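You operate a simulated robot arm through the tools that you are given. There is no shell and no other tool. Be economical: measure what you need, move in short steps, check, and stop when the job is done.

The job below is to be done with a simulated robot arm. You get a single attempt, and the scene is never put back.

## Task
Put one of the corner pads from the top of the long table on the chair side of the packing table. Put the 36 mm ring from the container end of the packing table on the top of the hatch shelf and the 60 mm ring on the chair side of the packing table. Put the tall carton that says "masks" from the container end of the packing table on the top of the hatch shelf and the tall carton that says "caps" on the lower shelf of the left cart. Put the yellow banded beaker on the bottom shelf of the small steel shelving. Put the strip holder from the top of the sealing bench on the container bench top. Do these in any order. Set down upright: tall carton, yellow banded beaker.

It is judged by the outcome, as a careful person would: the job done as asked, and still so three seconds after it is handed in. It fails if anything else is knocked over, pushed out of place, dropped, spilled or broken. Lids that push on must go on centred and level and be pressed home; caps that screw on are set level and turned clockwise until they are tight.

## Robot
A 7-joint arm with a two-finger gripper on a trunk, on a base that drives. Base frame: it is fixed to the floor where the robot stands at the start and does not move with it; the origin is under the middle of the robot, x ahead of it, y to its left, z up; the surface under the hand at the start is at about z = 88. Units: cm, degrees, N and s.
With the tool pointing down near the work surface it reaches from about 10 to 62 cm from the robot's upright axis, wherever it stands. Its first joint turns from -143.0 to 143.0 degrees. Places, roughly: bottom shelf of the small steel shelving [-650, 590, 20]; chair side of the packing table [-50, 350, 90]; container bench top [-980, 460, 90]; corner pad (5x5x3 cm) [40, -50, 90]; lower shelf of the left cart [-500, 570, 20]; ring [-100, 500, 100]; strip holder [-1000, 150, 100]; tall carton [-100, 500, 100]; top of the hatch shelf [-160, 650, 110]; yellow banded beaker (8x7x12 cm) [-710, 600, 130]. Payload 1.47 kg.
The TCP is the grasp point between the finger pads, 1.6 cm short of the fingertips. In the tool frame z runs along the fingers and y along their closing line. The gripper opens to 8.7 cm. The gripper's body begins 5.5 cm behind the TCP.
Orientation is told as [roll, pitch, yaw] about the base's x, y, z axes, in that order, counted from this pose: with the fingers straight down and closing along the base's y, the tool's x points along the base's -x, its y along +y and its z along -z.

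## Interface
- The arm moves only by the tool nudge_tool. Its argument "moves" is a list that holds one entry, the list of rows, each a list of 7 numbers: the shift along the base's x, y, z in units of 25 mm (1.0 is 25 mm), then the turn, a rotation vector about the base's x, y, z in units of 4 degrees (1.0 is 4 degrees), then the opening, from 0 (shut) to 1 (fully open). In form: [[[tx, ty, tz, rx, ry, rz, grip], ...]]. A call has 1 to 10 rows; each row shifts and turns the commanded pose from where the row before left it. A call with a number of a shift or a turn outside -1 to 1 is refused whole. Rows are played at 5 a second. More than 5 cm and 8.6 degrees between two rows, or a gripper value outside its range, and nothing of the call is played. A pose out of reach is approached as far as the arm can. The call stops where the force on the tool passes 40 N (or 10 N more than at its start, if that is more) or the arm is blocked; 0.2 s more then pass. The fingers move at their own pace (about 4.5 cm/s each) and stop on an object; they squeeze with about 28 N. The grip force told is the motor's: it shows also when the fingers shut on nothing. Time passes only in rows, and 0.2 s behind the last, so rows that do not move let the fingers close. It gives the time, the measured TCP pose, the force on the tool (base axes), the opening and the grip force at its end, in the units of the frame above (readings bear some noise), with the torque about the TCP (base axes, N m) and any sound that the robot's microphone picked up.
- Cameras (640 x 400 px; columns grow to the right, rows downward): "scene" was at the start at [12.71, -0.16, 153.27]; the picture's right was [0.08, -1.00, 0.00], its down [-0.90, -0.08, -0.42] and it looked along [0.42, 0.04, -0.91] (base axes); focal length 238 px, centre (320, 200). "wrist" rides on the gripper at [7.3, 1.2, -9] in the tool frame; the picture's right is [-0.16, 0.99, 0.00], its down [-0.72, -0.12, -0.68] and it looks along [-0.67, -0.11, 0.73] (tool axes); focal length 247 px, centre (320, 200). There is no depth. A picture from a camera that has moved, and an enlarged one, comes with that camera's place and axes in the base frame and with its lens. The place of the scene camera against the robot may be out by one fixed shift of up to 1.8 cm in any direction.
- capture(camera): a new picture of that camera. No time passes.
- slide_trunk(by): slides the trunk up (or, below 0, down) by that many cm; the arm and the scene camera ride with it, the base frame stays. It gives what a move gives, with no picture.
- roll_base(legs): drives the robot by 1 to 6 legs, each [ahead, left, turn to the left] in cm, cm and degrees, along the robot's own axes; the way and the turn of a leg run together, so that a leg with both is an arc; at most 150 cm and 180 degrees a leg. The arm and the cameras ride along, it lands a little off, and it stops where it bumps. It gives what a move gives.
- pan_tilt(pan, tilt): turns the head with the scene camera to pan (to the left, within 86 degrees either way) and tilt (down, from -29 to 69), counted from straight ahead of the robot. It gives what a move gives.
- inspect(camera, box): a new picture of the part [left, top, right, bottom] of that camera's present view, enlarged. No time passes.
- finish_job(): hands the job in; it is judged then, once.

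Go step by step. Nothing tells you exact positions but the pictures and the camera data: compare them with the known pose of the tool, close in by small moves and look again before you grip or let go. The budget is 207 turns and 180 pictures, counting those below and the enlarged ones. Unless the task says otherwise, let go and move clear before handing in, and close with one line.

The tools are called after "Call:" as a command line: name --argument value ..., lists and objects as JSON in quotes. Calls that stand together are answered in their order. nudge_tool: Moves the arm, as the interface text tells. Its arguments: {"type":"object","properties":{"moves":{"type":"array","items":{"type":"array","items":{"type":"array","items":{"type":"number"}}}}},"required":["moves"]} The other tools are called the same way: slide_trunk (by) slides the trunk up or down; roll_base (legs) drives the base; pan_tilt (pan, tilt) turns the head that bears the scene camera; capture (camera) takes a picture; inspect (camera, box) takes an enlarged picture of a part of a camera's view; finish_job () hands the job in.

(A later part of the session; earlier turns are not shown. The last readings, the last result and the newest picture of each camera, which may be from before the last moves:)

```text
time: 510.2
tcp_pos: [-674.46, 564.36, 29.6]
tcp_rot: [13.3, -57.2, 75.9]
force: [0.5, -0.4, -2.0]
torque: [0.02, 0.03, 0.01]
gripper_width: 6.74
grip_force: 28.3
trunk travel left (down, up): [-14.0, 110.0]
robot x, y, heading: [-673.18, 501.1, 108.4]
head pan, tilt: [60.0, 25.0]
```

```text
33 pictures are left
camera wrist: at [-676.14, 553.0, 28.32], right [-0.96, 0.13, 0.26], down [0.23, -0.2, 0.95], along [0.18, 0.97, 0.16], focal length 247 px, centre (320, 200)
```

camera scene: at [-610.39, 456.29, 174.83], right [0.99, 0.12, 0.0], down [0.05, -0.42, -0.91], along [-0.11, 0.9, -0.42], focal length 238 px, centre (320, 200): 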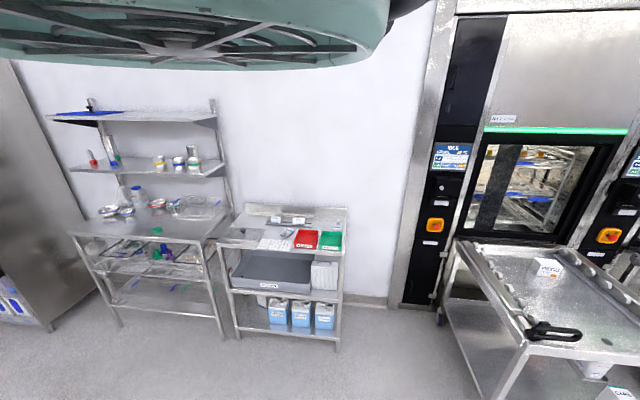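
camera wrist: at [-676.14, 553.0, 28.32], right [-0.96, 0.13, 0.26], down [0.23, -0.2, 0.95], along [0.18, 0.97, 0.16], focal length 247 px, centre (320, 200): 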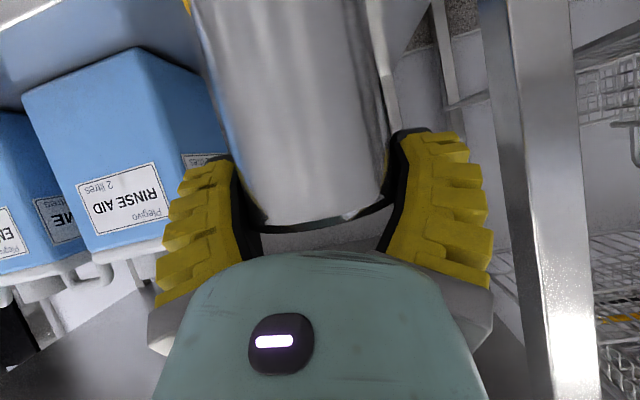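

Enough room both sides. I go in 13 cm more, 2 cm to the right, then lower.

Call:
roll_base --legs '[[11.7, -6, 0]]'

Call:
slide_trunk --by -4

Call:
slide_trunk --by -1.2

Call:
slide_trunk --by -1

```text
time: 511.4
tcp_pos: [-672.53, 577.16, 29.57]
tcp_rot: [13.4, -57.1, 76.0]
force: [0.0, -0.6, -1.9]
torque: [-0.01, -0.03, 0.02]
gripper_width: 6.7
grip_force: 28.2
trunk travel left (down, up): [-14.0, 110.0]
robot x, y, heading: [-671.01, 514.1, 108.5]
head pan, tilt: [60.0, 25.0]
```

```text
time: 512.2
tcp_pos: [-672.8, 577.87, 26.18]
tcp_rot: [13.7, -58.0, 76.1]
force: [-2.4, 2.1, 8.7]
torque: [0.01, 0.41, -0.08]
gripper_width: 7.19
grip_force: 28.3
trunk travel left (down, up): [-10.0, 114.0]
robot x, y, heading: [-670.98, 513.55, 108.6]
head pan, tilt: [60.0, 25.0]
stopped: the force on the tool passed its limit at 43 N (the readings are from after the stop); the commanded pose is now the measured one
```

```text
time: 512.6
tcp_pos: [-672.75, 578.14, 26.06]
tcp_rot: [13.5, -58.5, 76.2]
force: [-1.1, 0.5, 7.8]
torque: [0.0, 0.42, -0.07]
gripper_width: 7.24
grip_force: 28.4
trunk travel left (down, up): [-9.7, 114.3]
robot x, y, heading: [-671.01, 513.88, 108.7]
head pan, tilt: [60.0, 25.0]
stopped: the force on the tool passed its limit at 46 N (the readings are from after the stop); the commanded pose is now the measured one
```

```text
time: 512.9
tcp_pos: [-672.88, 578.36, 26.12]
tcp_rot: [13.4, -59.1, 76.6]
force: [-1.7, -1.0, 8.2]
torque: [-0.05, 0.3, -0.01]
gripper_width: 7.29
grip_force: 28.3
trunk travel left (down, up): [-9.4, 114.6]
robot x, y, heading: [-671.29, 513.85, 108.6]
head pan, tilt: [60.0, 25.0]
stopped: the force on the tool passed its limit at 45 N (the readings are from after the stop); the commanded pose is now the measured one
```

Contact. I look before releasing.

Call:
capture --camera "wrist"

```text
32 pictures are left
camera wrist: at [-674.53, 566.91, 24.49], right [-0.96, 0.11, 0.25], down [0.22, -0.23, 0.95], along [0.17, 0.97, 0.2], focal length 247 px, centre (320, 200)
```

wrist: 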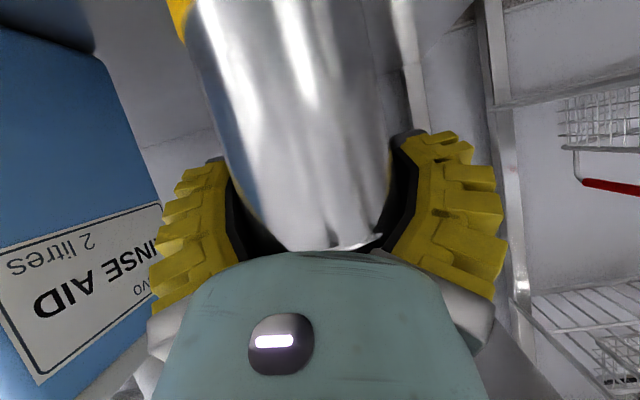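

It rests on the shelf. I open and back straight out.

Call:
nudge_tool --moves '[[[0, 0, 0.05, 0, 0, 0, 0.85], [0, 0, 0, 0, 0, 0, 1], [0, 0, 0, 0, 0, 0, 1], [0, 0, 0, 0, 0, 0, 1]]]'

Call:
roll_base --legs '[[-5, 1.7, 0]]'

Call:
capture --camera "wrist"

```text
time: 513.9
tcp_pos: [-672.84, 577.99, 26.21]
tcp_rot: [13.1, -59.0, 76.6]
force: [1.1, 0.8, 0.1]
torque: [0.03, -0.03, -0.01]
gripper_width: 8.7
grip_force: 0.1
trunk travel left (down, up): [-9.4, 114.6]
robot x, y, heading: [-671.21, 514.02, 108.2]
head pan, tilt: [60.0, 25.0]
```

```text
time: 514.9
tcp_pos: [-672.74, 573.54, 26.39]
tcp_rot: [13.1, -59.3, 76.6]
force: [0.3, 0.9, 0.1]
torque: [-0.04, -0.01, 0.03]
gripper_width: 8.71
grip_force: 0.1
trunk travel left (down, up): [-9.4, 114.6]
robot x, y, heading: [-670.88, 508.57, 108.7]
head pan, tilt: [60.0, 25.0]
```

```text
31 pictures are left
camera wrist: at [-674.48, 562.19, 24.82], right [-0.96, 0.11, 0.25], down [0.22, -0.23, 0.95], along [0.17, 0.97, 0.2], focal length 247 px, centre (320, 200)
```

wrist: 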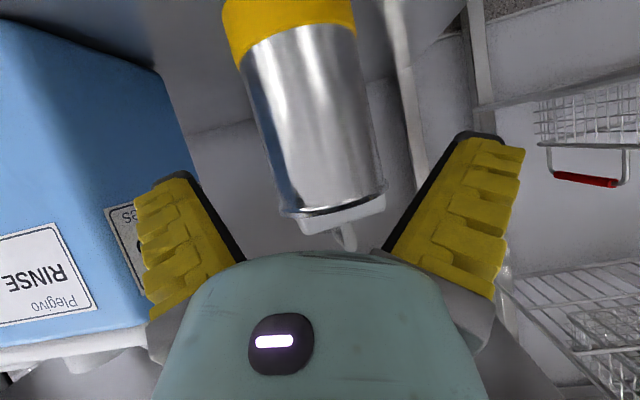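

Beaker stands upright on the bottom shelf. I back out, raise the trunk and restore a downward hand, heading for the sealing bench.

Call:
roll_base --legs '[[-60, 20, 0]]'

Call:
capture --camera "wrist"

Call:
slide_trunk --by 40

Call:
slide_trunk --by 40

Call:
slide_trunk --by 12

Call:
nudge_tool --moves '[[[0, -0.1, 0.1, -1, 0, 0, 1], [0, -0.1, 0.1, -1, 0, 0, 1], [0, -0.1, 0.1, -1, 0, 0, 1], [0, -0.1, 0.1, -1, 0, 0, 1], [0, -0.1, 0.1, -1, 0, 0, 1], [0, -0.1, 0.1, -1, 0, 0, 1], [0, -0.1, 0.1, -1, 0, 0, 1], [0, -0.1, 0.1, -1, 0, 0, 1], [0, -0.1, 0.1, -1, 0, 0, 1], [0, -0.1, 0.1, -1, 0, 0, 1]]]'

Call:
nudge_tool --moves '[[[0, 0, 0, -1, 0, 0, 1], [0, 0, 0, -1, 0, 0, 1], [0, 0, 0, -1, 0, 0, 1], [0, 0, 0, -1, 0, 0, 1], [0, 0, 0, -0.7, 0, 0, 1]]]'

```text
time: 518.4
tcp_pos: [-672.5, 510.21, 26.09]
tcp_rot: [13.1, -59.1, 76.8]
force: [-0.6, 0.6, -0.4]
torque: [0.0, 0.0, 0.0]
gripper_width: 8.71
grip_force: 0.1
trunk travel left (down, up): [-9.4, 114.6]
robot x, y, heading: [-670.9, 445.87, 108.6]
head pan, tilt: [60.0, 25.0]
```

```text
30 pictures are left
camera wrist: at [-674.13, 498.71, 24.62], right [-0.96, 0.11, 0.25], down [0.22, -0.23, 0.95], along [0.16, 0.97, 0.2], focal length 247 px, centre (320, 200)
```

wrist: 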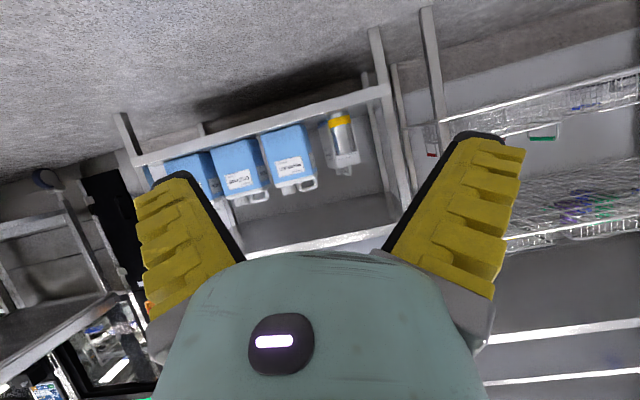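

```text
time: 522.2
tcp_pos: [-672.48, 510.09, 66.16]
tcp_rot: [13.1, -59.0, 76.9]
force: [0.2, 0.7, -0.1]
torque: [-0.05, 0.01, 0.0]
gripper_width: 8.7
grip_force: 0.0
trunk travel left (down, up): [-49.4, 74.6]
robot x, y, heading: [-670.68, 445.76, 108.5]
head pan, tilt: [60.0, 25.0]
```

```text
time: 526.0
tcp_pos: [-672.52, 510.03, 106.27]
tcp_rot: [13.1, -59.1, 76.8]
force: [0.1, 0.2, -0.5]
torque: [0.0, 0.0, -0.03]
gripper_width: 8.68
grip_force: 0.1
trunk travel left (down, up): [-89.4, 34.6]
robot x, y, heading: [-670.72, 445.38, 108.5]
head pan, tilt: [60.0, 25.0]
```

```text
time: 527.5
tcp_pos: [-672.5, 510.0, 118.24]
tcp_rot: [13.1, -59.0, 76.7]
force: [-0.5, -0.2, 0.0]
torque: [0.0, 0.03, -0.03]
gripper_width: 8.7
grip_force: 0.0
trunk travel left (down, up): [-101.4, 22.6]
robot x, y, heading: [-670.55, 445.49, 108.8]
head pan, tilt: [60.0, 25.0]
```

```text
time: 529.8
tcp_pos: [-661.88, 507.27, 116.18]
tcp_rot: [4.1, -19.6, 82.8]
force: [-0.1, -0.4, 0.3]
torque: [0.01, 0.02, 0.01]
gripper_width: 8.68
grip_force: 0.2
out of reach, approached as far as the arm can: row 1, 2, 3, 4, 5, 6, 7, 9
trunk travel left (down, up): [-101.4, 22.6]
robot x, y, heading: [-670.85, 445.85, 108.7]
head pan, tilt: [60.0, 25.0]
```

```text
time: 531.0
tcp_pos: [-661.77, 507.29, 116.28]
tcp_rot: [1.8, -0.9, 83.3]
force: [0.6, 0.3, 0.2]
torque: [0.04, -0.01, -0.01]
gripper_width: 8.7
grip_force: 0.0
trunk travel left (down, up): [-101.4, 22.6]
robot x, y, heading: [-670.39, 445.57, 108.5]
head pan, tilt: [60.0, 25.0]
```

The beaker stands well. The hand is vertical again; I drive southwest toward the sealing bench on the west wall and look.

Call:
roll_base --legs '[[-72, 124, 0], [-72, 124, 0], [0, 0, 15]]'

Call:
pan_tilt --pan 60 --tilt 25

Call:
capture --camera "scene"

```text
time: 545.7
tcp_pos: [-863.26, 285.92, 116.25]
tcp_rot: [1.8, -0.9, 101.0]
force: [-0.5, -0.3, -0.1]
torque: [-0.02, 0.04, -0.02]
gripper_width: 8.69
grip_force: 0.0
trunk travel left (down, up): [-101.4, 22.6]
robot x, y, heading: [-852.78, 224.55, 126.3]
head pan, tilt: [60.0, 25.0]
```

```text
time: 546.3
tcp_pos: [-863.34, 285.89, 116.16]
tcp_rot: [1.9, -0.9, 101.1]
force: [1.0, -0.7, -0.4]
torque: [0.0, -0.01, -0.02]
gripper_width: 8.71
grip_force: 0.0
trunk travel left (down, up): [-101.4, 22.6]
robot x, y, heading: [-853.29, 224.37, 126.4]
head pan, tilt: [60.0, 25.0]
```

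```text
29 pictures are left
camera scene: at [-866.65, 228.4, 171.74], right [-0.11, 0.99, 0.0], down [0.42, 0.05, -0.91], along [-0.9, -0.1, -0.42], focal length 238 px, centre (320, 200)
```

scene: 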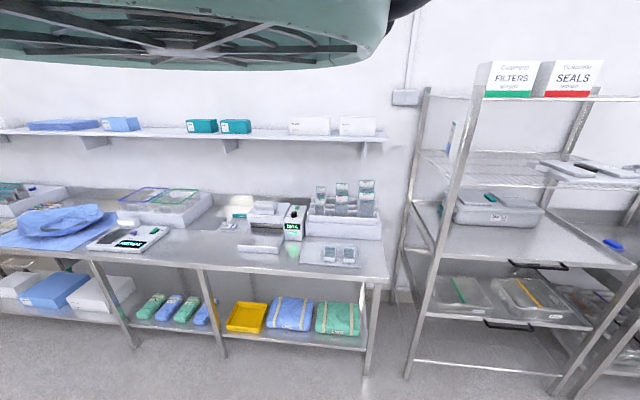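

Call:
inspect --camera "scene" --box '[220, 170, 400, 280]'

```text
3.56 times, centred on (310, 225) of scene
camera zoom: at [-866.65, 228.4, 171.74], right [-0.11, 0.99, 0.0], down [0.42, 0.05, -0.91], along [-0.9, -0.1, -0.42], focal length 846 px, centre (356, 111)
```

zoom: 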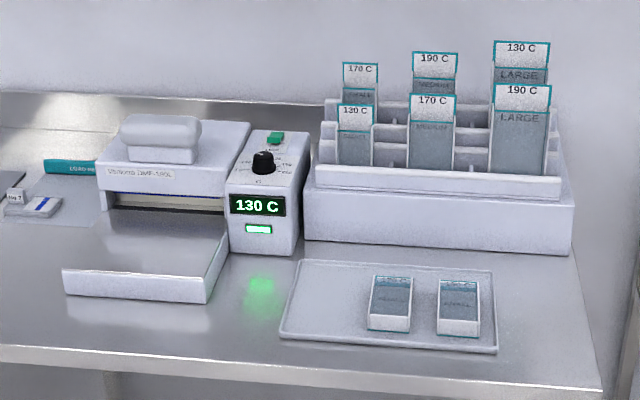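

Call:
inspect --camera "scene" --box '[80, 180, 250, 265]'

Call:
inspect --camera "scene" --box '[210, 180, 270, 235]'

```text
3.76 times, centred on (165, 222) of scene
camera zoom: at [-866.65, 228.4, 171.74], right [-0.11, 0.99, 0.0], down [0.42, 0.05, -0.91], along [-0.9, -0.1, -0.42], focal length 895 px, centre (904, 115)
```

zoom: 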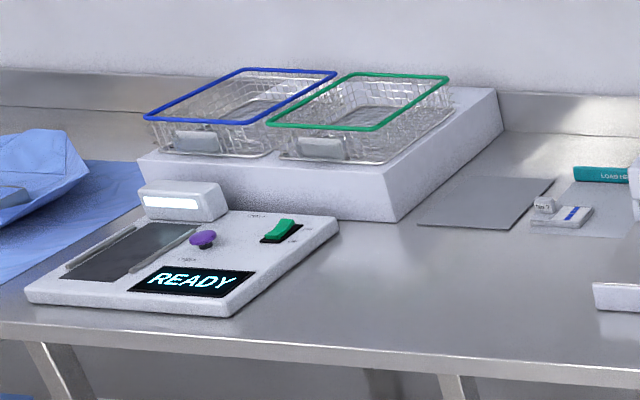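

```text
7.27 times, centred on (240, 208) of scene
camera zoom: at [-866.65, 228.4, 171.74], right [-0.11, 0.99, 0.0], down [0.42, 0.05, -0.91], along [-0.9, -0.1, -0.42], focal length 1729 px, centre (902, 146)
```

zoom: 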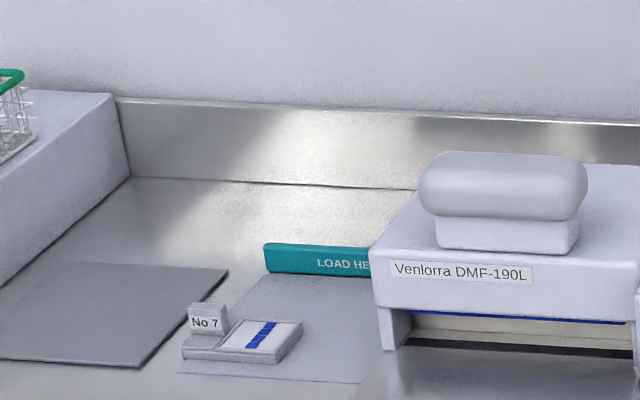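

The strip holder is the little "No 7" block with the blue-striped strip at about (-989, 158). I drive up to the bench facing it.

Call:
roll_base --legs '[[0, 0, 80.6], [83, 31.6, 0]]'

Call:
capture --camera "wrist"

```text
time: 554.4
tcp_pos: [-974.9, 159.68, 116.12]
tcp_rot: [1.7, -0.9, -178.9]
force: [-0.9, -0.1, -0.5]
torque: [-0.02, -0.01, 0.0]
gripper_width: 8.69
grip_force: 0.0
trunk travel left (down, up): [-101.4, 22.6]
robot x, y, heading: [-912.53, 159.41, -153.4]
head pan, tilt: [60.0, 25.0]
```

```text
25 pictures are left
camera wrist: at [-967.39, 158.97, 125.09], right [-0.14, -0.99, 0.03], down [-0.72, 0.12, 0.69], along [-0.68, 0.07, -0.73], focal length 247 px, centre (320, 200)
```

wrist: 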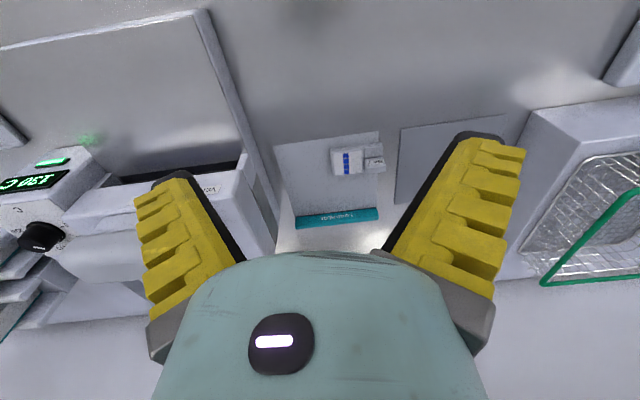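

The holder spans about y 150–159, x -993…-988. I rotate the gripper 90° to close along x and drive over it.

Call:
nudge_tool --moves '[[[0, 0, 0, 0, 0, -1, 1], [0, 0, 0, 0, 0, -1, 1], [0, 0, 0, 0, 0, -1, 1], [0, 0, 0, 0, 0, -1, 1], [0, 0, 0, 0, 0, -1, 1], [0, 0, 0, 0, 0, -1, 1], [0, 0, 0, 0, 0, -1, 1], [0, 0, 0, 0, 0, -1, 1], [0, 0, 0, 0, 0, -1, 1], [0, 0, 0, 0, 0, -1, 1]]]'

Call:
nudge_tool --moves '[[[0, 0, 0, 0, 0, -1, 1], [0, 0, 0, 0, 0, -1, 1], [0, 0, 0, 0, 0, -1, 1], [0, 0, 0, 0, 0, -1, 1], [0, 0, 0, 0, 0, -1, 1], [0, 0, 0, 0, 0, -1, 1], [0, 0, 0, 0, 0, -1, 1], [0, 0, 0, 0, 0, -1, 1], [0, 0, 0, 0, 0, -1, 1], [0, 0, 0, 0, 0, -1, 1]]]'

Call:
nudge_tool --moves '[[[0, 0, 0, 0, 0, -1, 1], [0, 0, 0, 0, 0, -1, 1]]]'

Call:
roll_base --legs '[[16, -3.3, 0]]'

Call:
capture --camera "wrist"

```text
time: 556.6
tcp_pos: [-974.98, 159.69, 116.11]
tcp_rot: [1.8, -0.9, 141.0]
force: [-0.8, 1.3, -0.6]
torque: [-0.05, -0.03, -0.01]
gripper_width: 8.68
grip_force: 0.0
trunk travel left (down, up): [-101.4, 22.6]
robot x, y, heading: [-912.75, 159.47, -153.4]
head pan, tilt: [60.0, 25.0]
```

```text
time: 558.8
tcp_pos: [-974.93, 159.77, 116.1]
tcp_rot: [1.8, -1.0, 101.0]
force: [-0.6, -0.4, 0.1]
torque: [0.0, 0.01, 0.01]
gripper_width: 8.68
grip_force: 0.1
trunk travel left (down, up): [-101.4, 22.6]
robot x, y, heading: [-912.89, 159.85, -153.4]
head pan, tilt: [60.0, 25.0]
```

```text
time: 559.4
tcp_pos: [-975.03, 159.7, 116.23]
tcp_rot: [1.8, -1.0, 93.1]
force: [-0.7, 0.9, 1.1]
torque: [0.01, -0.01, 0.04]
gripper_width: 8.71
grip_force: 0.1
trunk travel left (down, up): [-101.4, 22.6]
robot x, y, heading: [-912.73, 159.39, -153.6]
head pan, tilt: [60.0, 25.0]
```

```text
time: 560.8
tcp_pos: [-990.73, 155.84, 116.17]
tcp_rot: [1.8, -1.0, 92.9]
force: [-0.5, 0.3, 0.6]
torque: [0.01, -0.02, 0.02]
gripper_width: 8.71
grip_force: 0.1
trunk travel left (down, up): [-101.4, 22.6]
robot x, y, heading: [-928.67, 155.32, -153.6]
head pan, tilt: [60.0, 25.0]
```

```text
24 pictures are left
camera wrist: at [-991.13, 148.25, 125.12], right [-0.99, 0.1, 0.03], down [0.1, 0.72, 0.69], along [0.05, 0.69, -0.73], focal length 247 px, centre (320, 200)
```

wrist: 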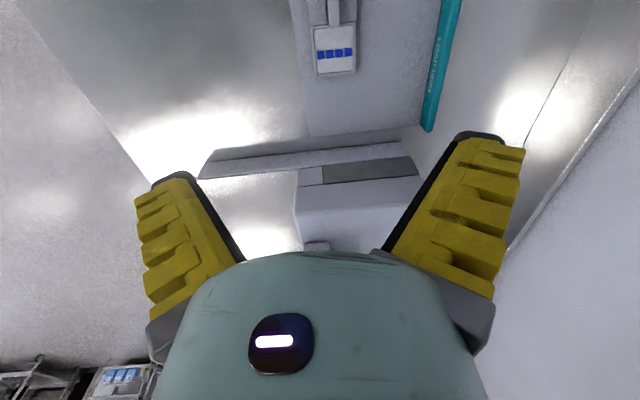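

The body is about 5×5 cm, centred (-993, 156). I move in by base and descend with the trunk.

Call:
roll_base --legs '[[2.2, -0.9, 0]]'

Call:
slide_trunk --by -19

Call:
capture --camera "wrist"

```text
time: 561.6
tcp_pos: [-993.16, 155.66, 116.27]
tcp_rot: [1.8, -0.9, 93.1]
force: [0.3, -0.1, 0.2]
torque: [-0.02, 0.04, 0.0]
gripper_width: 8.71
grip_force: 0.1
trunk travel left (down, up): [-101.4, 22.6]
robot x, y, heading: [-930.68, 155.38, -153.6]
head pan, tilt: [60.0, 25.0]
```

```text
time: 563.7
tcp_pos: [-993.12, 155.59, 97.28]
tcp_rot: [1.8, -1.0, 92.9]
force: [-0.4, -0.2, 0.0]
torque: [0.01, -0.01, 0.02]
gripper_width: 8.73
grip_force: 0.1
trunk travel left (down, up): [-82.4, 41.6]
robot x, y, heading: [-931.01, 154.97, -153.7]
head pan, tilt: [60.0, 25.0]
```

```text
23 pictures are left
camera wrist: at [-993.53, 148.05, 106.13], right [-0.99, 0.1, 0.03], down [0.1, 0.72, 0.69], along [0.05, 0.69, -0.73], focal length 247 px, centre (320, 200)
```

wrist: 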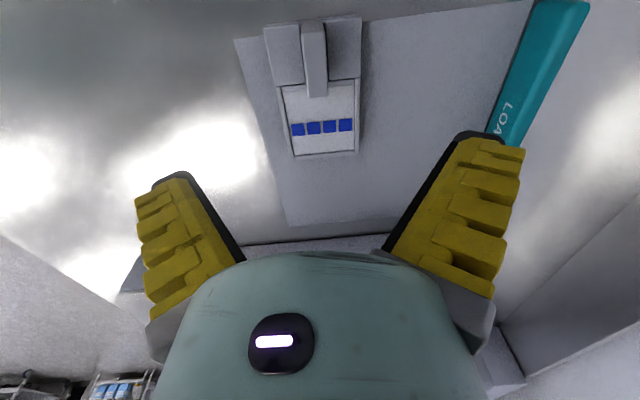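

Well aligned. I shift 1 cm toward -y, descend, and close.

Call:
nudge_tool --moves '[[[0, -0.4, 0, 0, 0, 0, 1]]]'

Call:
slide_trunk --by -4.3

Call:
nudge_tool --moves '[[[0, 0, 0, 0, 0, 0, 0.5], [0, 0, 0, 0, 0, 0, 0], [0, 0, 0, 0, 0, 0, 0], [0, 0, 0, 0, 0, 0, 0], [0, 0, 0, 0, 0, 0, 0]]]'

Call:
slide_trunk --by 1

Call:
capture --camera "wrist"

```text
time: 564.1
tcp_pos: [-993.18, 154.61, 97.33]
tcp_rot: [1.8, -0.9, 93.1]
force: [-0.3, 0.9, 0.2]
torque: [-0.03, -0.02, 0.01]
gripper_width: 8.7
grip_force: 0.1
trunk travel left (down, up): [-82.4, 41.6]
robot x, y, heading: [-931.05, 155.07, -153.8]
head pan, tilt: [60.0, 25.0]
```

```text
time: 565.0
tcp_pos: [-993.24, 154.64, 93.01]
tcp_rot: [1.8, -0.9, 92.9]
force: [0.2, -0.1, 0.0]
torque: [-0.01, -0.03, 0.03]
gripper_width: 8.69
grip_force: 0.1
trunk travel left (down, up): [-78.1, 45.9]
robot x, y, heading: [-931.15, 155.35, -153.6]
head pan, tilt: [60.0, 25.0]
```

```text
time: 566.2
tcp_pos: [-993.16, 154.56, 93.02]
tcp_rot: [1.8, -1.0, 92.9]
force: [2.8, 1.3, 8.5]
torque: [-0.05, -0.1, 0.07]
gripper_width: 0.68
grip_force: 17.7
trunk travel left (down, up): [-78.1, 45.9]
robot x, y, heading: [-930.77, 155.09, -153.4]
head pan, tilt: [60.0, 25.0]
```

```text
time: 566.8
tcp_pos: [-993.15, 154.71, 94.07]
tcp_rot: [1.8, -0.8, 93.0]
force: [0.2, -0.1, 0.2]
torque: [-0.02, 0.03, -0.03]
gripper_width: 0.02
grip_force: 28.1
trunk travel left (down, up): [-79.1, 44.9]
robot x, y, heading: [-931.1, 155.41, -153.8]
head pan, tilt: [60.0, 25.0]
```

```text
22 pictures are left
camera wrist: at [-993.52, 147.09, 102.84], right [-0.99, 0.1, 0.03], down [0.1, 0.72, 0.69], along [0.05, 0.69, -0.73], focal length 247 px, centre (320, 200)
```

wrist: 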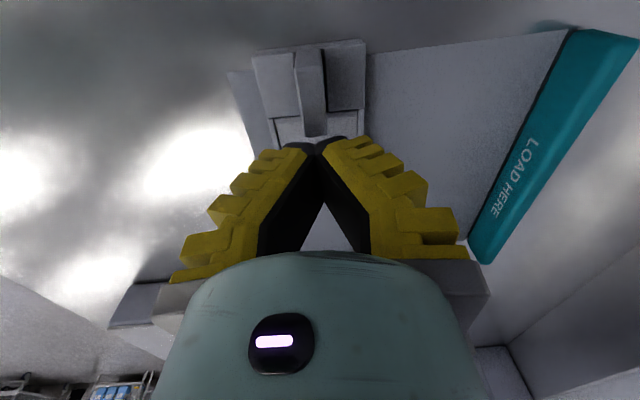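

The holder is lower than thought and the fingers closed above it. I rise, open, shift toward its taller rear block and go lower.

Call:
slide_trunk --by 3

Call:
nudge_tool --moves '[[[0, -0.5, 0, 0, 0, 0, 1], [0, -0.5, 0, 0, 0, 0, 1], [0, 0, 0, 0, 0, 0, 1], [0, 0, 0, 0, 0, 0, 1], [0, 0, 0, 0, 0, 0, 1], [0, 0, 0, 0, 0, 0, 1]]]'

Call:
capture --camera "wrist"

```text
time: 567.5
tcp_pos: [-993.12, 154.66, 97.05]
tcp_rot: [1.7, -1.0, 93.0]
force: [0.0, 0.1, 0.3]
torque: [-0.02, 0.0, 0.03]
gripper_width: 0.0
grip_force: 27.8
trunk travel left (down, up): [-82.1, 41.9]
robot x, y, heading: [-931.01, 155.18, -153.5]
head pan, tilt: [60.0, 25.0]
```

```text
time: 568.9
tcp_pos: [-993.13, 152.07, 96.97]
tcp_rot: [1.8, -0.9, 92.9]
force: [-0.1, 0.5, -0.6]
torque: [0.02, 0.0, 0.03]
gripper_width: 8.7
grip_force: 0.0
trunk travel left (down, up): [-82.1, 41.9]
robot x, y, heading: [-931.42, 154.75, -153.6]
head pan, tilt: [60.0, 25.0]
```

```text
21 pictures are left
camera wrist: at [-993.56, 144.56, 105.91], right [-0.99, 0.1, 0.03], down [0.1, 0.72, 0.69], along [0.05, 0.69, -0.73], focal length 247 px, centre (320, 200)
```

wrist: 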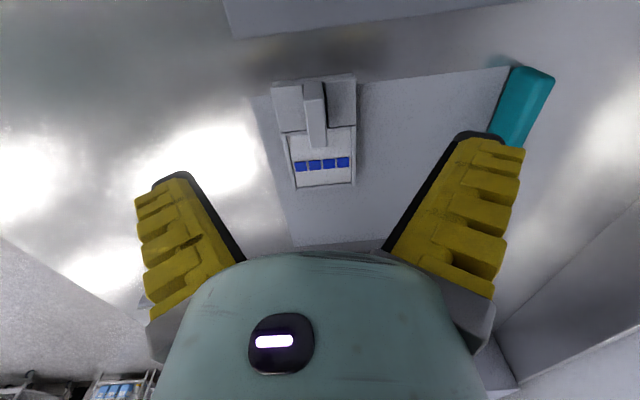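

Rear block at y≈148.8–151.5. I shift 1.4 cm, descend to z≈91.8 and grip.

Call:
nudge_tool --moves '[[[0, -0.56, 0, 0, 0, 0, 1]]]'

Call:
slide_trunk --by -5.1

Call:
nudge_tool --moves '[[[0, 0, 0, 0, 0, 0, 0.5], [0, 0, 0, 0, 0, 0, 0], [0, 0, 0, 0, 0, 0, 0], [0, 0, 0, 0, 0, 0, 0], [0, 0, 0, 0, 0, 0, 0]]]'

Call:
capture --camera "wrist"

```text
time: 569.3
tcp_pos: [-992.97, 150.72, 96.97]
tcp_rot: [1.7, -0.8, 93.0]
force: [0.1, -0.4, 0.5]
torque: [-0.01, -0.01, -0.02]
gripper_width: 8.72
grip_force: 0.0
trunk travel left (down, up): [-82.1, 41.9]
robot x, y, heading: [-930.95, 154.58, -153.4]
head pan, tilt: [60.0, 25.0]
```

```text
time: 570.2
tcp_pos: [-993.18, 150.68, 91.93]
tcp_rot: [1.8, -1.0, 92.9]
force: [-1.2, 0.4, -0.8]
torque: [0.04, -0.04, 0.03]
gripper_width: 8.69
grip_force: 0.0
trunk travel left (down, up): [-77.0, 47.0]
robot x, y, heading: [-931.51, 154.98, -153.7]
head pan, tilt: [60.0, 25.0]
```

```text
time: 571.4
tcp_pos: [-993.22, 150.69, 91.86]
tcp_rot: [1.7, -0.9, 93.0]
force: [1.2, -0.3, 4.5]
torque: [-0.06, -0.07, -0.07]
gripper_width: 0.96
grip_force: 19.6
trunk travel left (down, up): [-77.0, 47.0]
robot x, y, heading: [-930.78, 155.33, -153.9]
head pan, tilt: [60.0, 25.0]
```

```text
20 pictures are left
camera wrist: at [-993.46, 143.17, 100.83], right [-0.99, 0.11, 0.03], down [0.1, 0.72, 0.69], along [0.05, 0.69, -0.73], focal length 247 px, centre (320, 200)
```

wrist: 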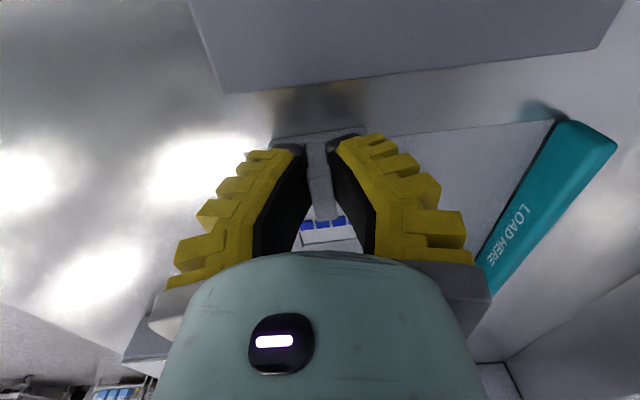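

The fingers now hold the upright centre tab of the holder. I let it tighten and lift.

Call:
nudge_tool --moves '[[[0, 0, 0, 0, 0, 0, 0], [0, 0, 0, 0, 0, 0, 0], [0, 0, 0, 0, 0, 0, 0]]]'

Call:
slide_trunk --by 6

Call:
capture --camera "wrist"

```text
time: 572.2
tcp_pos: [-993.08, 150.63, 92.02]
tcp_rot: [1.9, -0.9, 93.0]
force: [4.5, -0.3, 8.6]
torque: [-0.02, -0.06, -0.05]
gripper_width: 0.73
grip_force: 28.2
trunk travel left (down, up): [-77.0, 47.0]
robot x, y, heading: [-930.69, 155.02, -153.7]
head pan, tilt: [60.0, 25.0]
```

```text
time: 573.2
tcp_pos: [-993.08, 150.62, 97.92]
tcp_rot: [1.6, -0.9, 93.0]
force: [-0.2, 0.0, -1.4]
torque: [-0.1, -0.03, 0.0]
gripper_width: 0.6
grip_force: 28.0
trunk travel left (down, up): [-83.0, 41.0]
robot x, y, heading: [-930.85, 155.24, -153.4]
head pan, tilt: [60.0, 25.0]
```

```text
19 pictures are left
camera wrist: at [-993.4, 143.18, 106.76], right [-0.99, 0.1, 0.03], down [0.1, 0.72, 0.69], along [0.05, 0.69, -0.73], focal length 247 px, centre (320, 200)
```

wrist: 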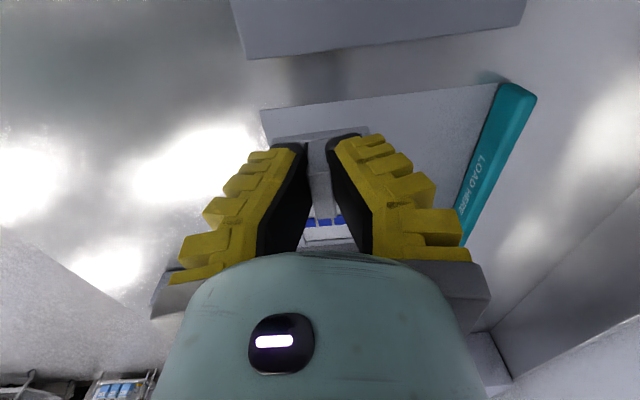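

The holder is lifted. I raise it, back off, drive north to the container bench and look at it.

Call:
slide_trunk --by 20

Call:
roll_base --legs '[[-62.7, 31, 0], [-40, -80.6, 0], [-40, -80.6, 0], [-40, -80.6, 0], [0, 0, -81]]'

Call:
capture --camera "scene"

```text
time: 575.4
tcp_pos: [-993.03, 150.67, 117.82]
tcp_rot: [1.8, -1.0, 93.0]
force: [0.0, -0.5, -1.5]
torque: [-0.08, -0.01, 0.0]
gripper_width: 0.62
grip_force: 28.5
trunk travel left (down, up): [-103.0, 21.0]
robot x, y, heading: [-930.68, 155.09, -153.6]
head pan, tilt: [60.0, 25.0]
```

```text
time: 595.7
tcp_pos: [-871.77, 485.41, 117.89]
tcp_rot: [1.8, -0.9, 11.6]
force: [0.0, 0.6, -2.1]
torque: [-0.03, 0.06, -0.02]
gripper_width: 0.6
grip_force: 28.1
trunk travel left (down, up): [-103.0, 21.0]
robot x, y, heading: [-858.21, 424.79, 125.0]
head pan, tilt: [60.0, 25.0]
```

```text
18 pictures are left
camera scene: at [-871.84, 428.91, 173.34], right [-0.09, 1.0, 0.0], down [0.42, 0.04, -0.91], along [-0.9, -0.08, -0.42], focal length 238 px, centre (320, 200)
```

scene: 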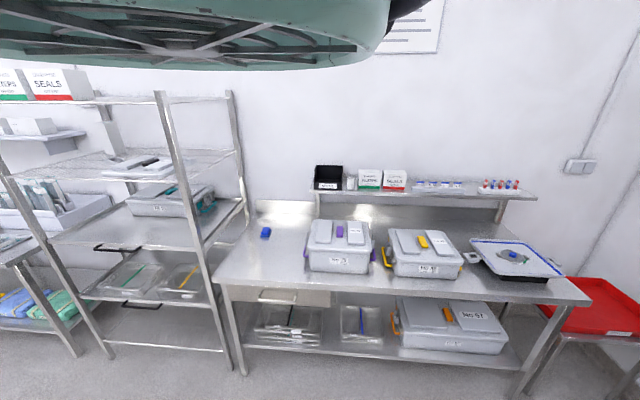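

The container bench's left part, around (-973, 390), is free. I turn and drive so that the holder is over it, then lower.

Call:
roll_base --legs '[[0, 0, 81.6], [61.2, 4.3, 0]]'

Call:
slide_trunk --by -20

Call:
capture --camera "wrist"

```text
time: 602.7
tcp_pos: [-973.64, 388.06, 117.96]
tcp_rot: [1.8, -0.9, 93.4]
force: [-1.0, 0.0, -1.9]
torque: [-0.04, -0.01, 0.0]
gripper_width: 0.59
grip_force: 27.9
trunk travel left (down, up): [-103.0, 21.0]
robot x, y, heading: [-911.77, 392.81, -153.5]
head pan, tilt: [60.0, 25.0]
```

```text
time: 604.9
tcp_pos: [-973.58, 388.01, 97.94]
tcp_rot: [1.8, -0.8, 93.5]
force: [0.1, -0.9, -1.9]
torque: [-0.04, -0.02, -0.01]
gripper_width: 0.6
grip_force: 28.1
trunk travel left (down, up): [-83.0, 41.0]
robot x, y, heading: [-911.54, 392.7, -153.4]
head pan, tilt: [60.0, 25.0]
```

```text
17 pictures are left
camera wrist: at [-973.93, 380.46, 106.78], right [-0.99, 0.1, 0.03], down [0.09, 0.72, 0.69], along [0.04, 0.69, -0.73], focal length 247 px, centre (320, 200)
```

wrist: 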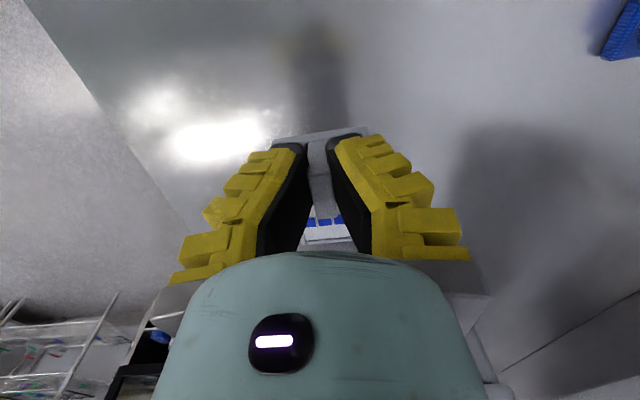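

Clear bench below. I lower to contact.

Call:
slide_trunk --by -4.8

Call:
slide_trunk --by -0.7

Call:
slide_trunk --by -0.5

```text
time: 605.8
tcp_pos: [-973.62, 387.97, 93.1]
tcp_rot: [1.8, -1.0, 93.4]
force: [0.4, -0.9, -2.2]
torque: [-0.06, -0.02, 0.05]
gripper_width: 0.63
grip_force: 28.0
trunk travel left (down, up): [-78.2, 45.8]
robot x, y, heading: [-911.39, 392.83, -153.5]
head pan, tilt: [60.0, 25.0]
```

```text
time: 606.3
tcp_pos: [-973.51, 387.94, 92.46]
tcp_rot: [1.9, -0.9, 93.4]
force: [-0.5, -0.1, -1.9]
torque: [-0.07, -0.02, 0.03]
gripper_width: 0.6
grip_force: 28.3
trunk travel left (down, up): [-77.5, 46.5]
robot x, y, heading: [-911.57, 393.04, -153.0]
head pan, tilt: [60.0, 25.0]
```

```text
time: 606.9
tcp_pos: [-973.68, 387.99, 92.02]
tcp_rot: [1.9, -0.9, 93.6]
force: [3.0, -1.8, 10.7]
torque: [0.44, 0.0, -0.03]
gripper_width: 0.63
grip_force: 28.3
trunk travel left (down, up): [-77.0, 47.0]
robot x, y, heading: [-911.5, 392.74, -153.2]
head pan, tilt: [60.0, 25.0]
```

Contact. I open gently and rise.

Call:
nudge_tool --moves '[[[0, 0, 0, 0, 0, 0, 0.25], [0, 0, 0, 0, 0, 0, 0.35], [0, 0, 0, 0, 0, 0, 0.35], [0, 0, 0.1, 0, 0, 0, 0.35]]]'

Call:
slide_trunk --by 8

Call:
capture --camera "wrist"

```text
time: 607.9
tcp_pos: [-973.57, 387.85, 92.08]
tcp_rot: [1.9, -0.9, 93.6]
force: [1.3, 0.6, -0.6]
torque: [-0.01, -0.01, -0.04]
gripper_width: 3.64
grip_force: 4.4
trunk travel left (down, up): [-77.0, 47.0]
robot x, y, heading: [-911.63, 393.2, -153.3]
head pan, tilt: [60.0, 25.0]
```

```text
time: 609.0
tcp_pos: [-973.53, 388.07, 100.1]
tcp_rot: [1.7, -0.9, 93.5]
force: [1.3, 0.6, -0.7]
torque: [0.01, -0.01, -0.03]
gripper_width: 3.62
grip_force: 4.8
trunk travel left (down, up): [-85.0, 39.0]
robot x, y, heading: [-911.49, 392.96, -153.1]
head pan, tilt: [60.0, 25.0]
```

```text
16 pictures are left
camera wrist: at [-973.95, 380.47, 108.99], right [-0.99, 0.1, 0.03], down [0.09, 0.72, 0.69], along [0.04, 0.69, -0.73], focal length 247 px, centre (320, 200)
```

wrist: 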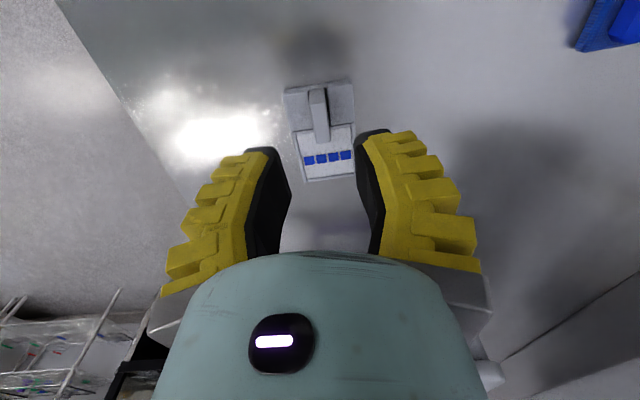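

The strip holder is on the container bench. Last is the purple ring: I raise the hand, back off, and drive back east toward the aisle with the hand pointing north.

Call:
slide_trunk --by 25

Call:
roll_base --legs '[[-53.6, 27, 0], [0, 0, -94.7]]'

Call:
roll_base --legs '[[-28.2, -127.9, 0], [-28.2, -127.9, 0], [-28.2, -127.9, 0], [-28.2, -127.9, 0]]'

```text
time: 611.6
tcp_pos: [-973.7, 387.96, 125.08]
tcp_rot: [1.8, -1.0, 93.4]
force: [0.0, 0.8, -0.6]
torque: [0.03, -0.03, 0.0]
gripper_width: 3.64
grip_force: 4.8
trunk travel left (down, up): [-110.0, 14.0]
robot x, y, heading: [-911.7, 392.91, -152.9]
head pan, tilt: [60.0, 25.0]
```

```text
time: 619.0
tcp_pos: [-850.82, 456.27, 125.14]
tcp_rot: [1.8, -0.9, -1.4]
force: [-0.8, 0.0, 0.4]
torque: [0.02, -0.02, 0.0]
gripper_width: 3.64
grip_force: 4.7
trunk travel left (down, up): [-110.0, 14.0]
robot x, y, heading: [-851.17, 393.96, 112.1]
head pan, tilt: [60.0, 25.0]
```

```text
time: 644.1
tcp_pos: [-343.12, 564.62, 125.12]
tcp_rot: [1.9, -1.0, 2.0]
force: [-0.3, -0.4, -0.9]
torque: [0.01, 0.03, 0.0]
gripper_width: 3.64
grip_force: 4.2
trunk travel left (down, up): [-110.0, 14.0]
robot x, y, heading: [-339.78, 502.34, 115.2]
head pan, tilt: [60.0, 25.0]
```

I turn and drive round into the aisle.

Call:
roll_base --legs '[[0, 0, -65], [31.8, -25.5, 0], [36, 30.2, 0], [0, 0, -26], [85.9, -38.2, 0], [82, -36.5, 0]]'

Call:
pan_tilt --pan 60 --tilt 25

```text
time: 662.2
tcp_pos: [-50.86, 562.97, 125.16]
tcp_rot: [1.8, -0.9, -88.2]
force: [1.3, 0.1, 0.0]
torque: [0.04, 0.02, 0.03]
gripper_width: 3.62
grip_force: 4.3
trunk travel left (down, up): [-110.0, 14.0]
robot x, y, heading: [-113.11, 559.97, 24.9]
head pan, tilt: [60.0, 25.0]
```

```text
time: 662.8
tcp_pos: [-50.8, 563.02, 125.19]
tcp_rot: [1.7, -0.8, -88.3]
force: [-0.2, -0.9, -0.3]
torque: [-0.02, 0.02, 0.0]
gripper_width: 3.65
grip_force: 4.0
trunk travel left (down, up): [-110.0, 14.0]
robot x, y, heading: [-112.65, 559.89, 24.9]
head pan, tilt: [60.0, 25.0]
```

I swing over the table partway, lower, shift closer and look.

Call:
roll_base --legs '[[0, 0, -73]]'

Call:
slide_trunk --by -23

Call:
roll_base --legs '[[12.1, -8.2, 0], [0, 0, -26]]'

Call:
capture --camera "wrist"

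```text
time: 666.4
tcp_pos: [-92.79, 501.04, 125.06]
tcp_rot: [1.7, -0.8, -162.1]
force: [-0.9, 0.1, -0.2]
torque: [0.01, 0.01, -0.03]
gripper_width: 3.66
grip_force: 4.3
trunk travel left (down, up): [-110.0, 14.0]
robot x, y, heading: [-113.11, 559.67, -48.9]
head pan, tilt: [60.0, 25.0]
```

```text
time: 668.8
tcp_pos: [-92.88, 501.02, 102.07]
tcp_rot: [1.7, -0.8, -162.0]
force: [-0.1, -0.7, -0.5]
torque: [0.03, 0.0, -0.02]
gripper_width: 3.67
grip_force: 4.3
trunk travel left (down, up): [-87.0, 37.0]
robot x, y, heading: [-112.91, 559.95, -48.9]
head pan, tilt: [60.0, 25.0]
```

```text
time: 671.5
tcp_pos: [-118.84, 483.75, 102.19]
tcp_rot: [1.7, -0.8, 172.0]
force: [0.4, 0.0, -0.1]
torque: [-0.01, 0.03, 0.01]
gripper_width: 3.64
grip_force: 4.3
trunk travel left (down, up): [-87.0, 37.0]
robot x, y, heading: [-111.13, 545.58, -74.6]
head pan, tilt: [60.0, 25.0]
```

```text
15 pictures are left
camera wrist: at [-111.54, 481.58, 111.0], right [-0.29, -0.96, 0.03], down [-0.69, 0.23, 0.69], along [-0.66, 0.18, -0.73], focal length 247 px, centre (320, 200)
```

wrist: 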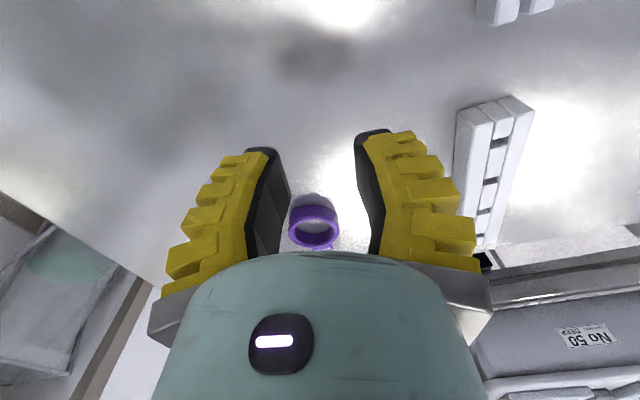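

The ring is at (-133.1, 488.2). I rotate the base 13.9° to bring the hand over it.

Call:
roll_base --legs '[[0, 0, -13.9]]'

Call:
nudge_tool --moves '[[[0, 0, 0, 0, 0, 0, 1], [0, 0, 0, 0, 0, 0, 1], [0, 0, 0, 0, 0, 0, 1], [0, 0, 0, 0, 0, 0, 1]]]'

Call:
capture --camera "wrist"

```text
time: 672.7
tcp_pos: [-133.45, 487.2, 102.05]
tcp_rot: [1.8, -0.8, 158.2]
force: [0.9, -0.6, 0.5]
torque: [-0.01, -0.01, -0.01]
gripper_width: 3.65
grip_force: 4.1
trunk travel left (down, up): [-87.0, 37.0]
robot x, y, heading: [-111.26, 545.4, -88.7]
head pan, tilt: [60.0, 25.0]
```

```text
time: 673.7
tcp_pos: [-133.4, 487.17, 102.21]
tcp_rot: [1.7, -0.9, 158.2]
force: [0.3, 0.4, -0.4]
torque: [0.02, 0.0, 0.03]
gripper_width: 8.67
grip_force: 0.0
trunk travel left (down, up): [-87.0, 37.0]
robot x, y, heading: [-111.14, 545.63, -88.6]
head pan, tilt: [60.0, 25.0]
```

```text
14 pictures are left
camera wrist: at [-126.78, 483.52, 111.0], right [-0.51, -0.86, 0.03], down [-0.61, 0.39, 0.69], along [-0.6, 0.33, -0.73], focal length 247 px, centre (320, 200)
```

wrist: 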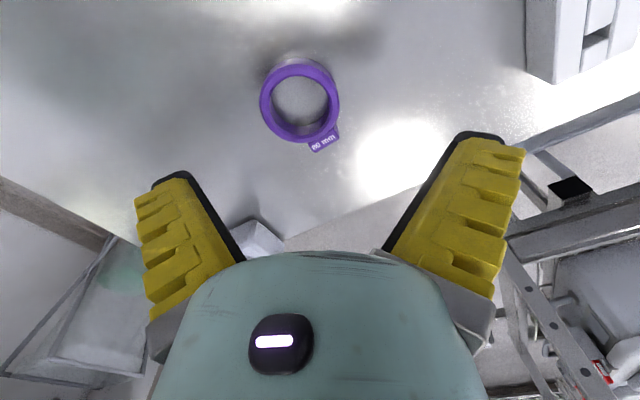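

Ring centre is 1.2 cm north of the TCP. I correct, lower, and grip.

Call:
nudge_tool --moves '[[[0.06, 0.24, 0, 0, 0, 0, 1], [0.06, 0.24, 0, 0, 0, 0, 1]]]'

Call:
slide_trunk --by -9.6

Call:
nudge_tool --moves '[[[0, 0, 0, 0, 0, 0, 0.6], [0, 0, 0, 0, 0, 0, 0.2], [0, 0, 0, 0, 0, 0, 0], [0, 0, 0, 0, 0, 0, 0], [0, 0, 0, 0, 0, 0, 0], [0, 0, 0, 0, 0, 0, 0]]]'

Call:
slide_trunk --by 3

Call:
capture --camera "wrist"

```text
time: 674.3
tcp_pos: [-133.07, 488.49, 102.02]
tcp_rot: [1.7, -0.8, 158.3]
force: [0.6, -0.7, 0.4]
torque: [0.0, 0.04, 0.02]
gripper_width: 8.71
grip_force: 0.0
trunk travel left (down, up): [-87.0, 37.0]
robot x, y, heading: [-111.32, 545.5, -88.7]
head pan, tilt: [60.0, 25.0]
```

```text
time: 675.6
tcp_pos: [-133.2, 488.44, 92.6]
tcp_rot: [1.7, -0.8, 158.2]
force: [-0.1, 0.6, 0.1]
torque: [0.0, 0.01, 0.0]
gripper_width: 8.7
grip_force: 0.0
trunk travel left (down, up): [-77.4, 46.6]
robot x, y, heading: [-111.6, 545.83, -88.2]
head pan, tilt: [60.0, 25.0]
```

```text
time: 677.0
tcp_pos: [-133.19, 488.37, 92.56]
tcp_rot: [1.8, -0.8, 158.2]
force: [4.6, 9.5, 23.3]
torque: [0.91, -0.39, 0.01]
gripper_width: 5.3
grip_force: 28.5
trunk travel left (down, up): [-77.4, 46.6]
robot x, y, heading: [-111.13, 545.32, -88.4]
head pan, tilt: [60.0, 25.0]
```

```text
time: 677.8
tcp_pos: [-133.2, 488.37, 95.52]
tcp_rot: [1.7, -0.9, 158.2]
force: [0.8, 0.0, -1.0]
torque: [0.01, 0.02, 0.01]
gripper_width: 5.35
grip_force: 27.6
trunk travel left (down, up): [-80.4, 43.6]
robot x, y, heading: [-111.19, 545.61, -88.4]
head pan, tilt: [60.0, 25.0]
```

```text
13 pictures are left
camera wrist: at [-126.48, 484.77, 104.35], right [-0.51, -0.86, 0.03], down [-0.61, 0.39, 0.69], along [-0.6, 0.33, -0.73], focal length 247 px, centre (320, 200)
```

wrist: 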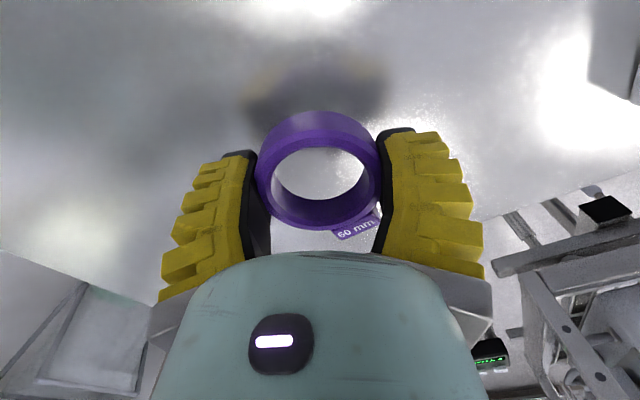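

The 60 mm ring is held. I leave under the lamp, raise the hand, and drive out of the aisle.

Call:
slide_trunk --by 6

Call:
roll_base --legs '[[0, 0, 40], [-10.9, 9.6, 0]]'

Call:
slide_trunk --by 23

Call:
roll_base --legs '[[0, 0, 73], [-85.5, 37.9, 0], [-85.5, 37.9, 0], [0, 0, 26], [-36.3, -29.9, 0], [-23.6, 12.9, 0]]'

```text
time: 678.8
tcp_pos: [-133.13, 488.43, 101.5]
tcp_rot: [1.7, -0.8, 158.2]
force: [0.4, -0.2, -0.9]
torque: [-0.04, 0.02, 0.03]
gripper_width: 5.36
grip_force: 27.6
trunk travel left (down, up): [-86.4, 37.6]
robot x, y, heading: [-111.32, 545.29, -88.3]
head pan, tilt: [60.0, 25.0]
```

```text
time: 682.0
tcp_pos: [-91.45, 502.21, 101.42]
tcp_rot: [1.7, -0.8, -161.7]
force: [-0.2, 0.2, -0.3]
torque: [-0.02, -0.02, -0.02]
gripper_width: 5.41
grip_force: 27.8
trunk travel left (down, up): [-86.4, 37.6]
robot x, y, heading: [-111.55, 559.83, -48.7]
head pan, tilt: [60.0, 25.0]
```

```text
time: 684.4
tcp_pos: [-91.39, 502.13, 124.4]
tcp_rot: [1.7, -0.8, -161.8]
force: [-0.3, 0.0, -0.8]
torque: [-0.01, -0.02, 0.01]
gripper_width: 5.4
grip_force: 28.3
trunk travel left (down, up): [-109.4, 14.6]
robot x, y, heading: [-111.34, 560.25, -48.7]
head pan, tilt: [60.0, 25.0]
```

```text
time: 702.2
tcp_pos: [-271.14, 533.89, 124.55]
tcp_rot: [1.6, -0.8, -64.5]
force: [0.7, 0.3, -0.6]
torque: [-0.01, 0.01, 0.03]
gripper_width: 5.39
grip_force: 27.8
trunk travel left (down, up): [-109.4, 14.6]
robot x, y, heading: [-325.86, 506.68, 48.9]
head pan, tilt: [60.0, 25.0]
```

Ring still firm. I continue south and then east toward the chair side.

Call:
roll_base --legs '[[0, 0, 72], [-127.9, 70.2, 0], [-127.9, 70.2, 0], [-94.8, -88.3, 0], [-94.8, -88.3, 0]]'

```text
time: 731.8
tcp_pos: [-73.12, 200.61, 124.5]
tcp_rot: [1.7, -0.9, 6.4]
force: [0.3, 0.2, 0.0]
torque: [-0.03, 0.04, -0.02]
gripper_width: 5.37
grip_force: 27.6
trunk travel left (down, up): [-109.4, 14.6]
robot x, y, heading: [-65.55, 140.17, 119.7]
head pan, tilt: [60.0, 25.0]
```

I drive the same diagonal to the chair side.

Call:
roll_base --legs '[[0, 0, 12.5], [56.6, -119.5, 0]]'

Call:
slide_trunk --by -20

Call:
capture --camera "wrist"

```text
time: 739.2
tcp_pos: [-35.77, 319.25, 124.42]
tcp_rot: [1.7, -0.8, 19.6]
force: [-0.5, 0.6, -0.1]
torque: [0.01, -0.03, 0.0]
gripper_width: 5.38
grip_force: 28.2
trunk travel left (down, up): [-109.4, 14.6]
robot x, y, heading: [-14.6, 262.17, 132.4]
head pan, tilt: [60.0, 25.0]
```

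```text
time: 741.4
tcp_pos: [-35.87, 319.41, 104.51]
tcp_rot: [1.7, -0.9, 19.7]
force: [-0.5, -0.4, 0.2]
torque: [0.01, 0.01, 0.02]
gripper_width: 5.4
grip_force: 27.8
trunk travel left (down, up): [-89.4, 34.6]
robot x, y, heading: [-14.53, 262.08, 132.9]
head pan, tilt: [60.0, 25.0]
```

```text
12 pictures are left
camera wrist: at [-42.99, 317.6, 113.39], right [-0.18, 0.98, 0.03], down [0.72, 0.11, 0.69], along [0.67, 0.15, -0.73], focal length 247 px, centre (320, 200)
```

wrist: 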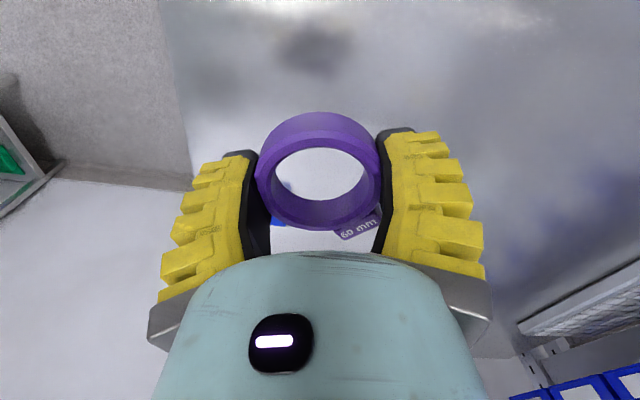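

Free surface below, pad well to the side. I lower to contact.

Call:
slide_trunk --by -10.8

Call:
slide_trunk --by -0.7

Call:
slide_trunk --by -0.5

```text
time: 742.8
tcp_pos: [-35.76, 319.34, 93.75]
tcp_rot: [1.7, -0.8, 19.7]
force: [-0.5, -0.7, -0.4]
torque: [0.0, 0.0, -0.03]
gripper_width: 5.36
grip_force: 28.0
trunk travel left (down, up): [-78.6, 45.4]
robot x, y, heading: [-14.55, 262.03, 132.8]
head pan, tilt: [60.0, 25.0]
```

```text
time: 743.4
tcp_pos: [-35.92, 319.36, 93.1]
tcp_rot: [1.8, -0.9, 19.6]
force: [1.3, 0.0, -0.8]
torque: [-0.01, 0.03, 0.01]
gripper_width: 5.39
grip_force: 27.8
trunk travel left (down, up): [-77.9, 46.1]
robot x, y, heading: [-14.75, 262.3, 132.8]
head pan, tilt: [60.0, 25.0]
```

```text
time: 743.9
tcp_pos: [-35.79, 319.31, 92.51]
tcp_rot: [1.8, -0.8, 19.5]
force: [1.5, -5.0, 14.7]
torque: [-0.65, -0.14, 0.07]
gripper_width: 5.38
grip_force: 28.4
trunk travel left (down, up): [-77.4, 46.6]
robot x, y, heading: [-14.97, 262.11, 133.0]
head pan, tilt: [60.0, 25.0]
```

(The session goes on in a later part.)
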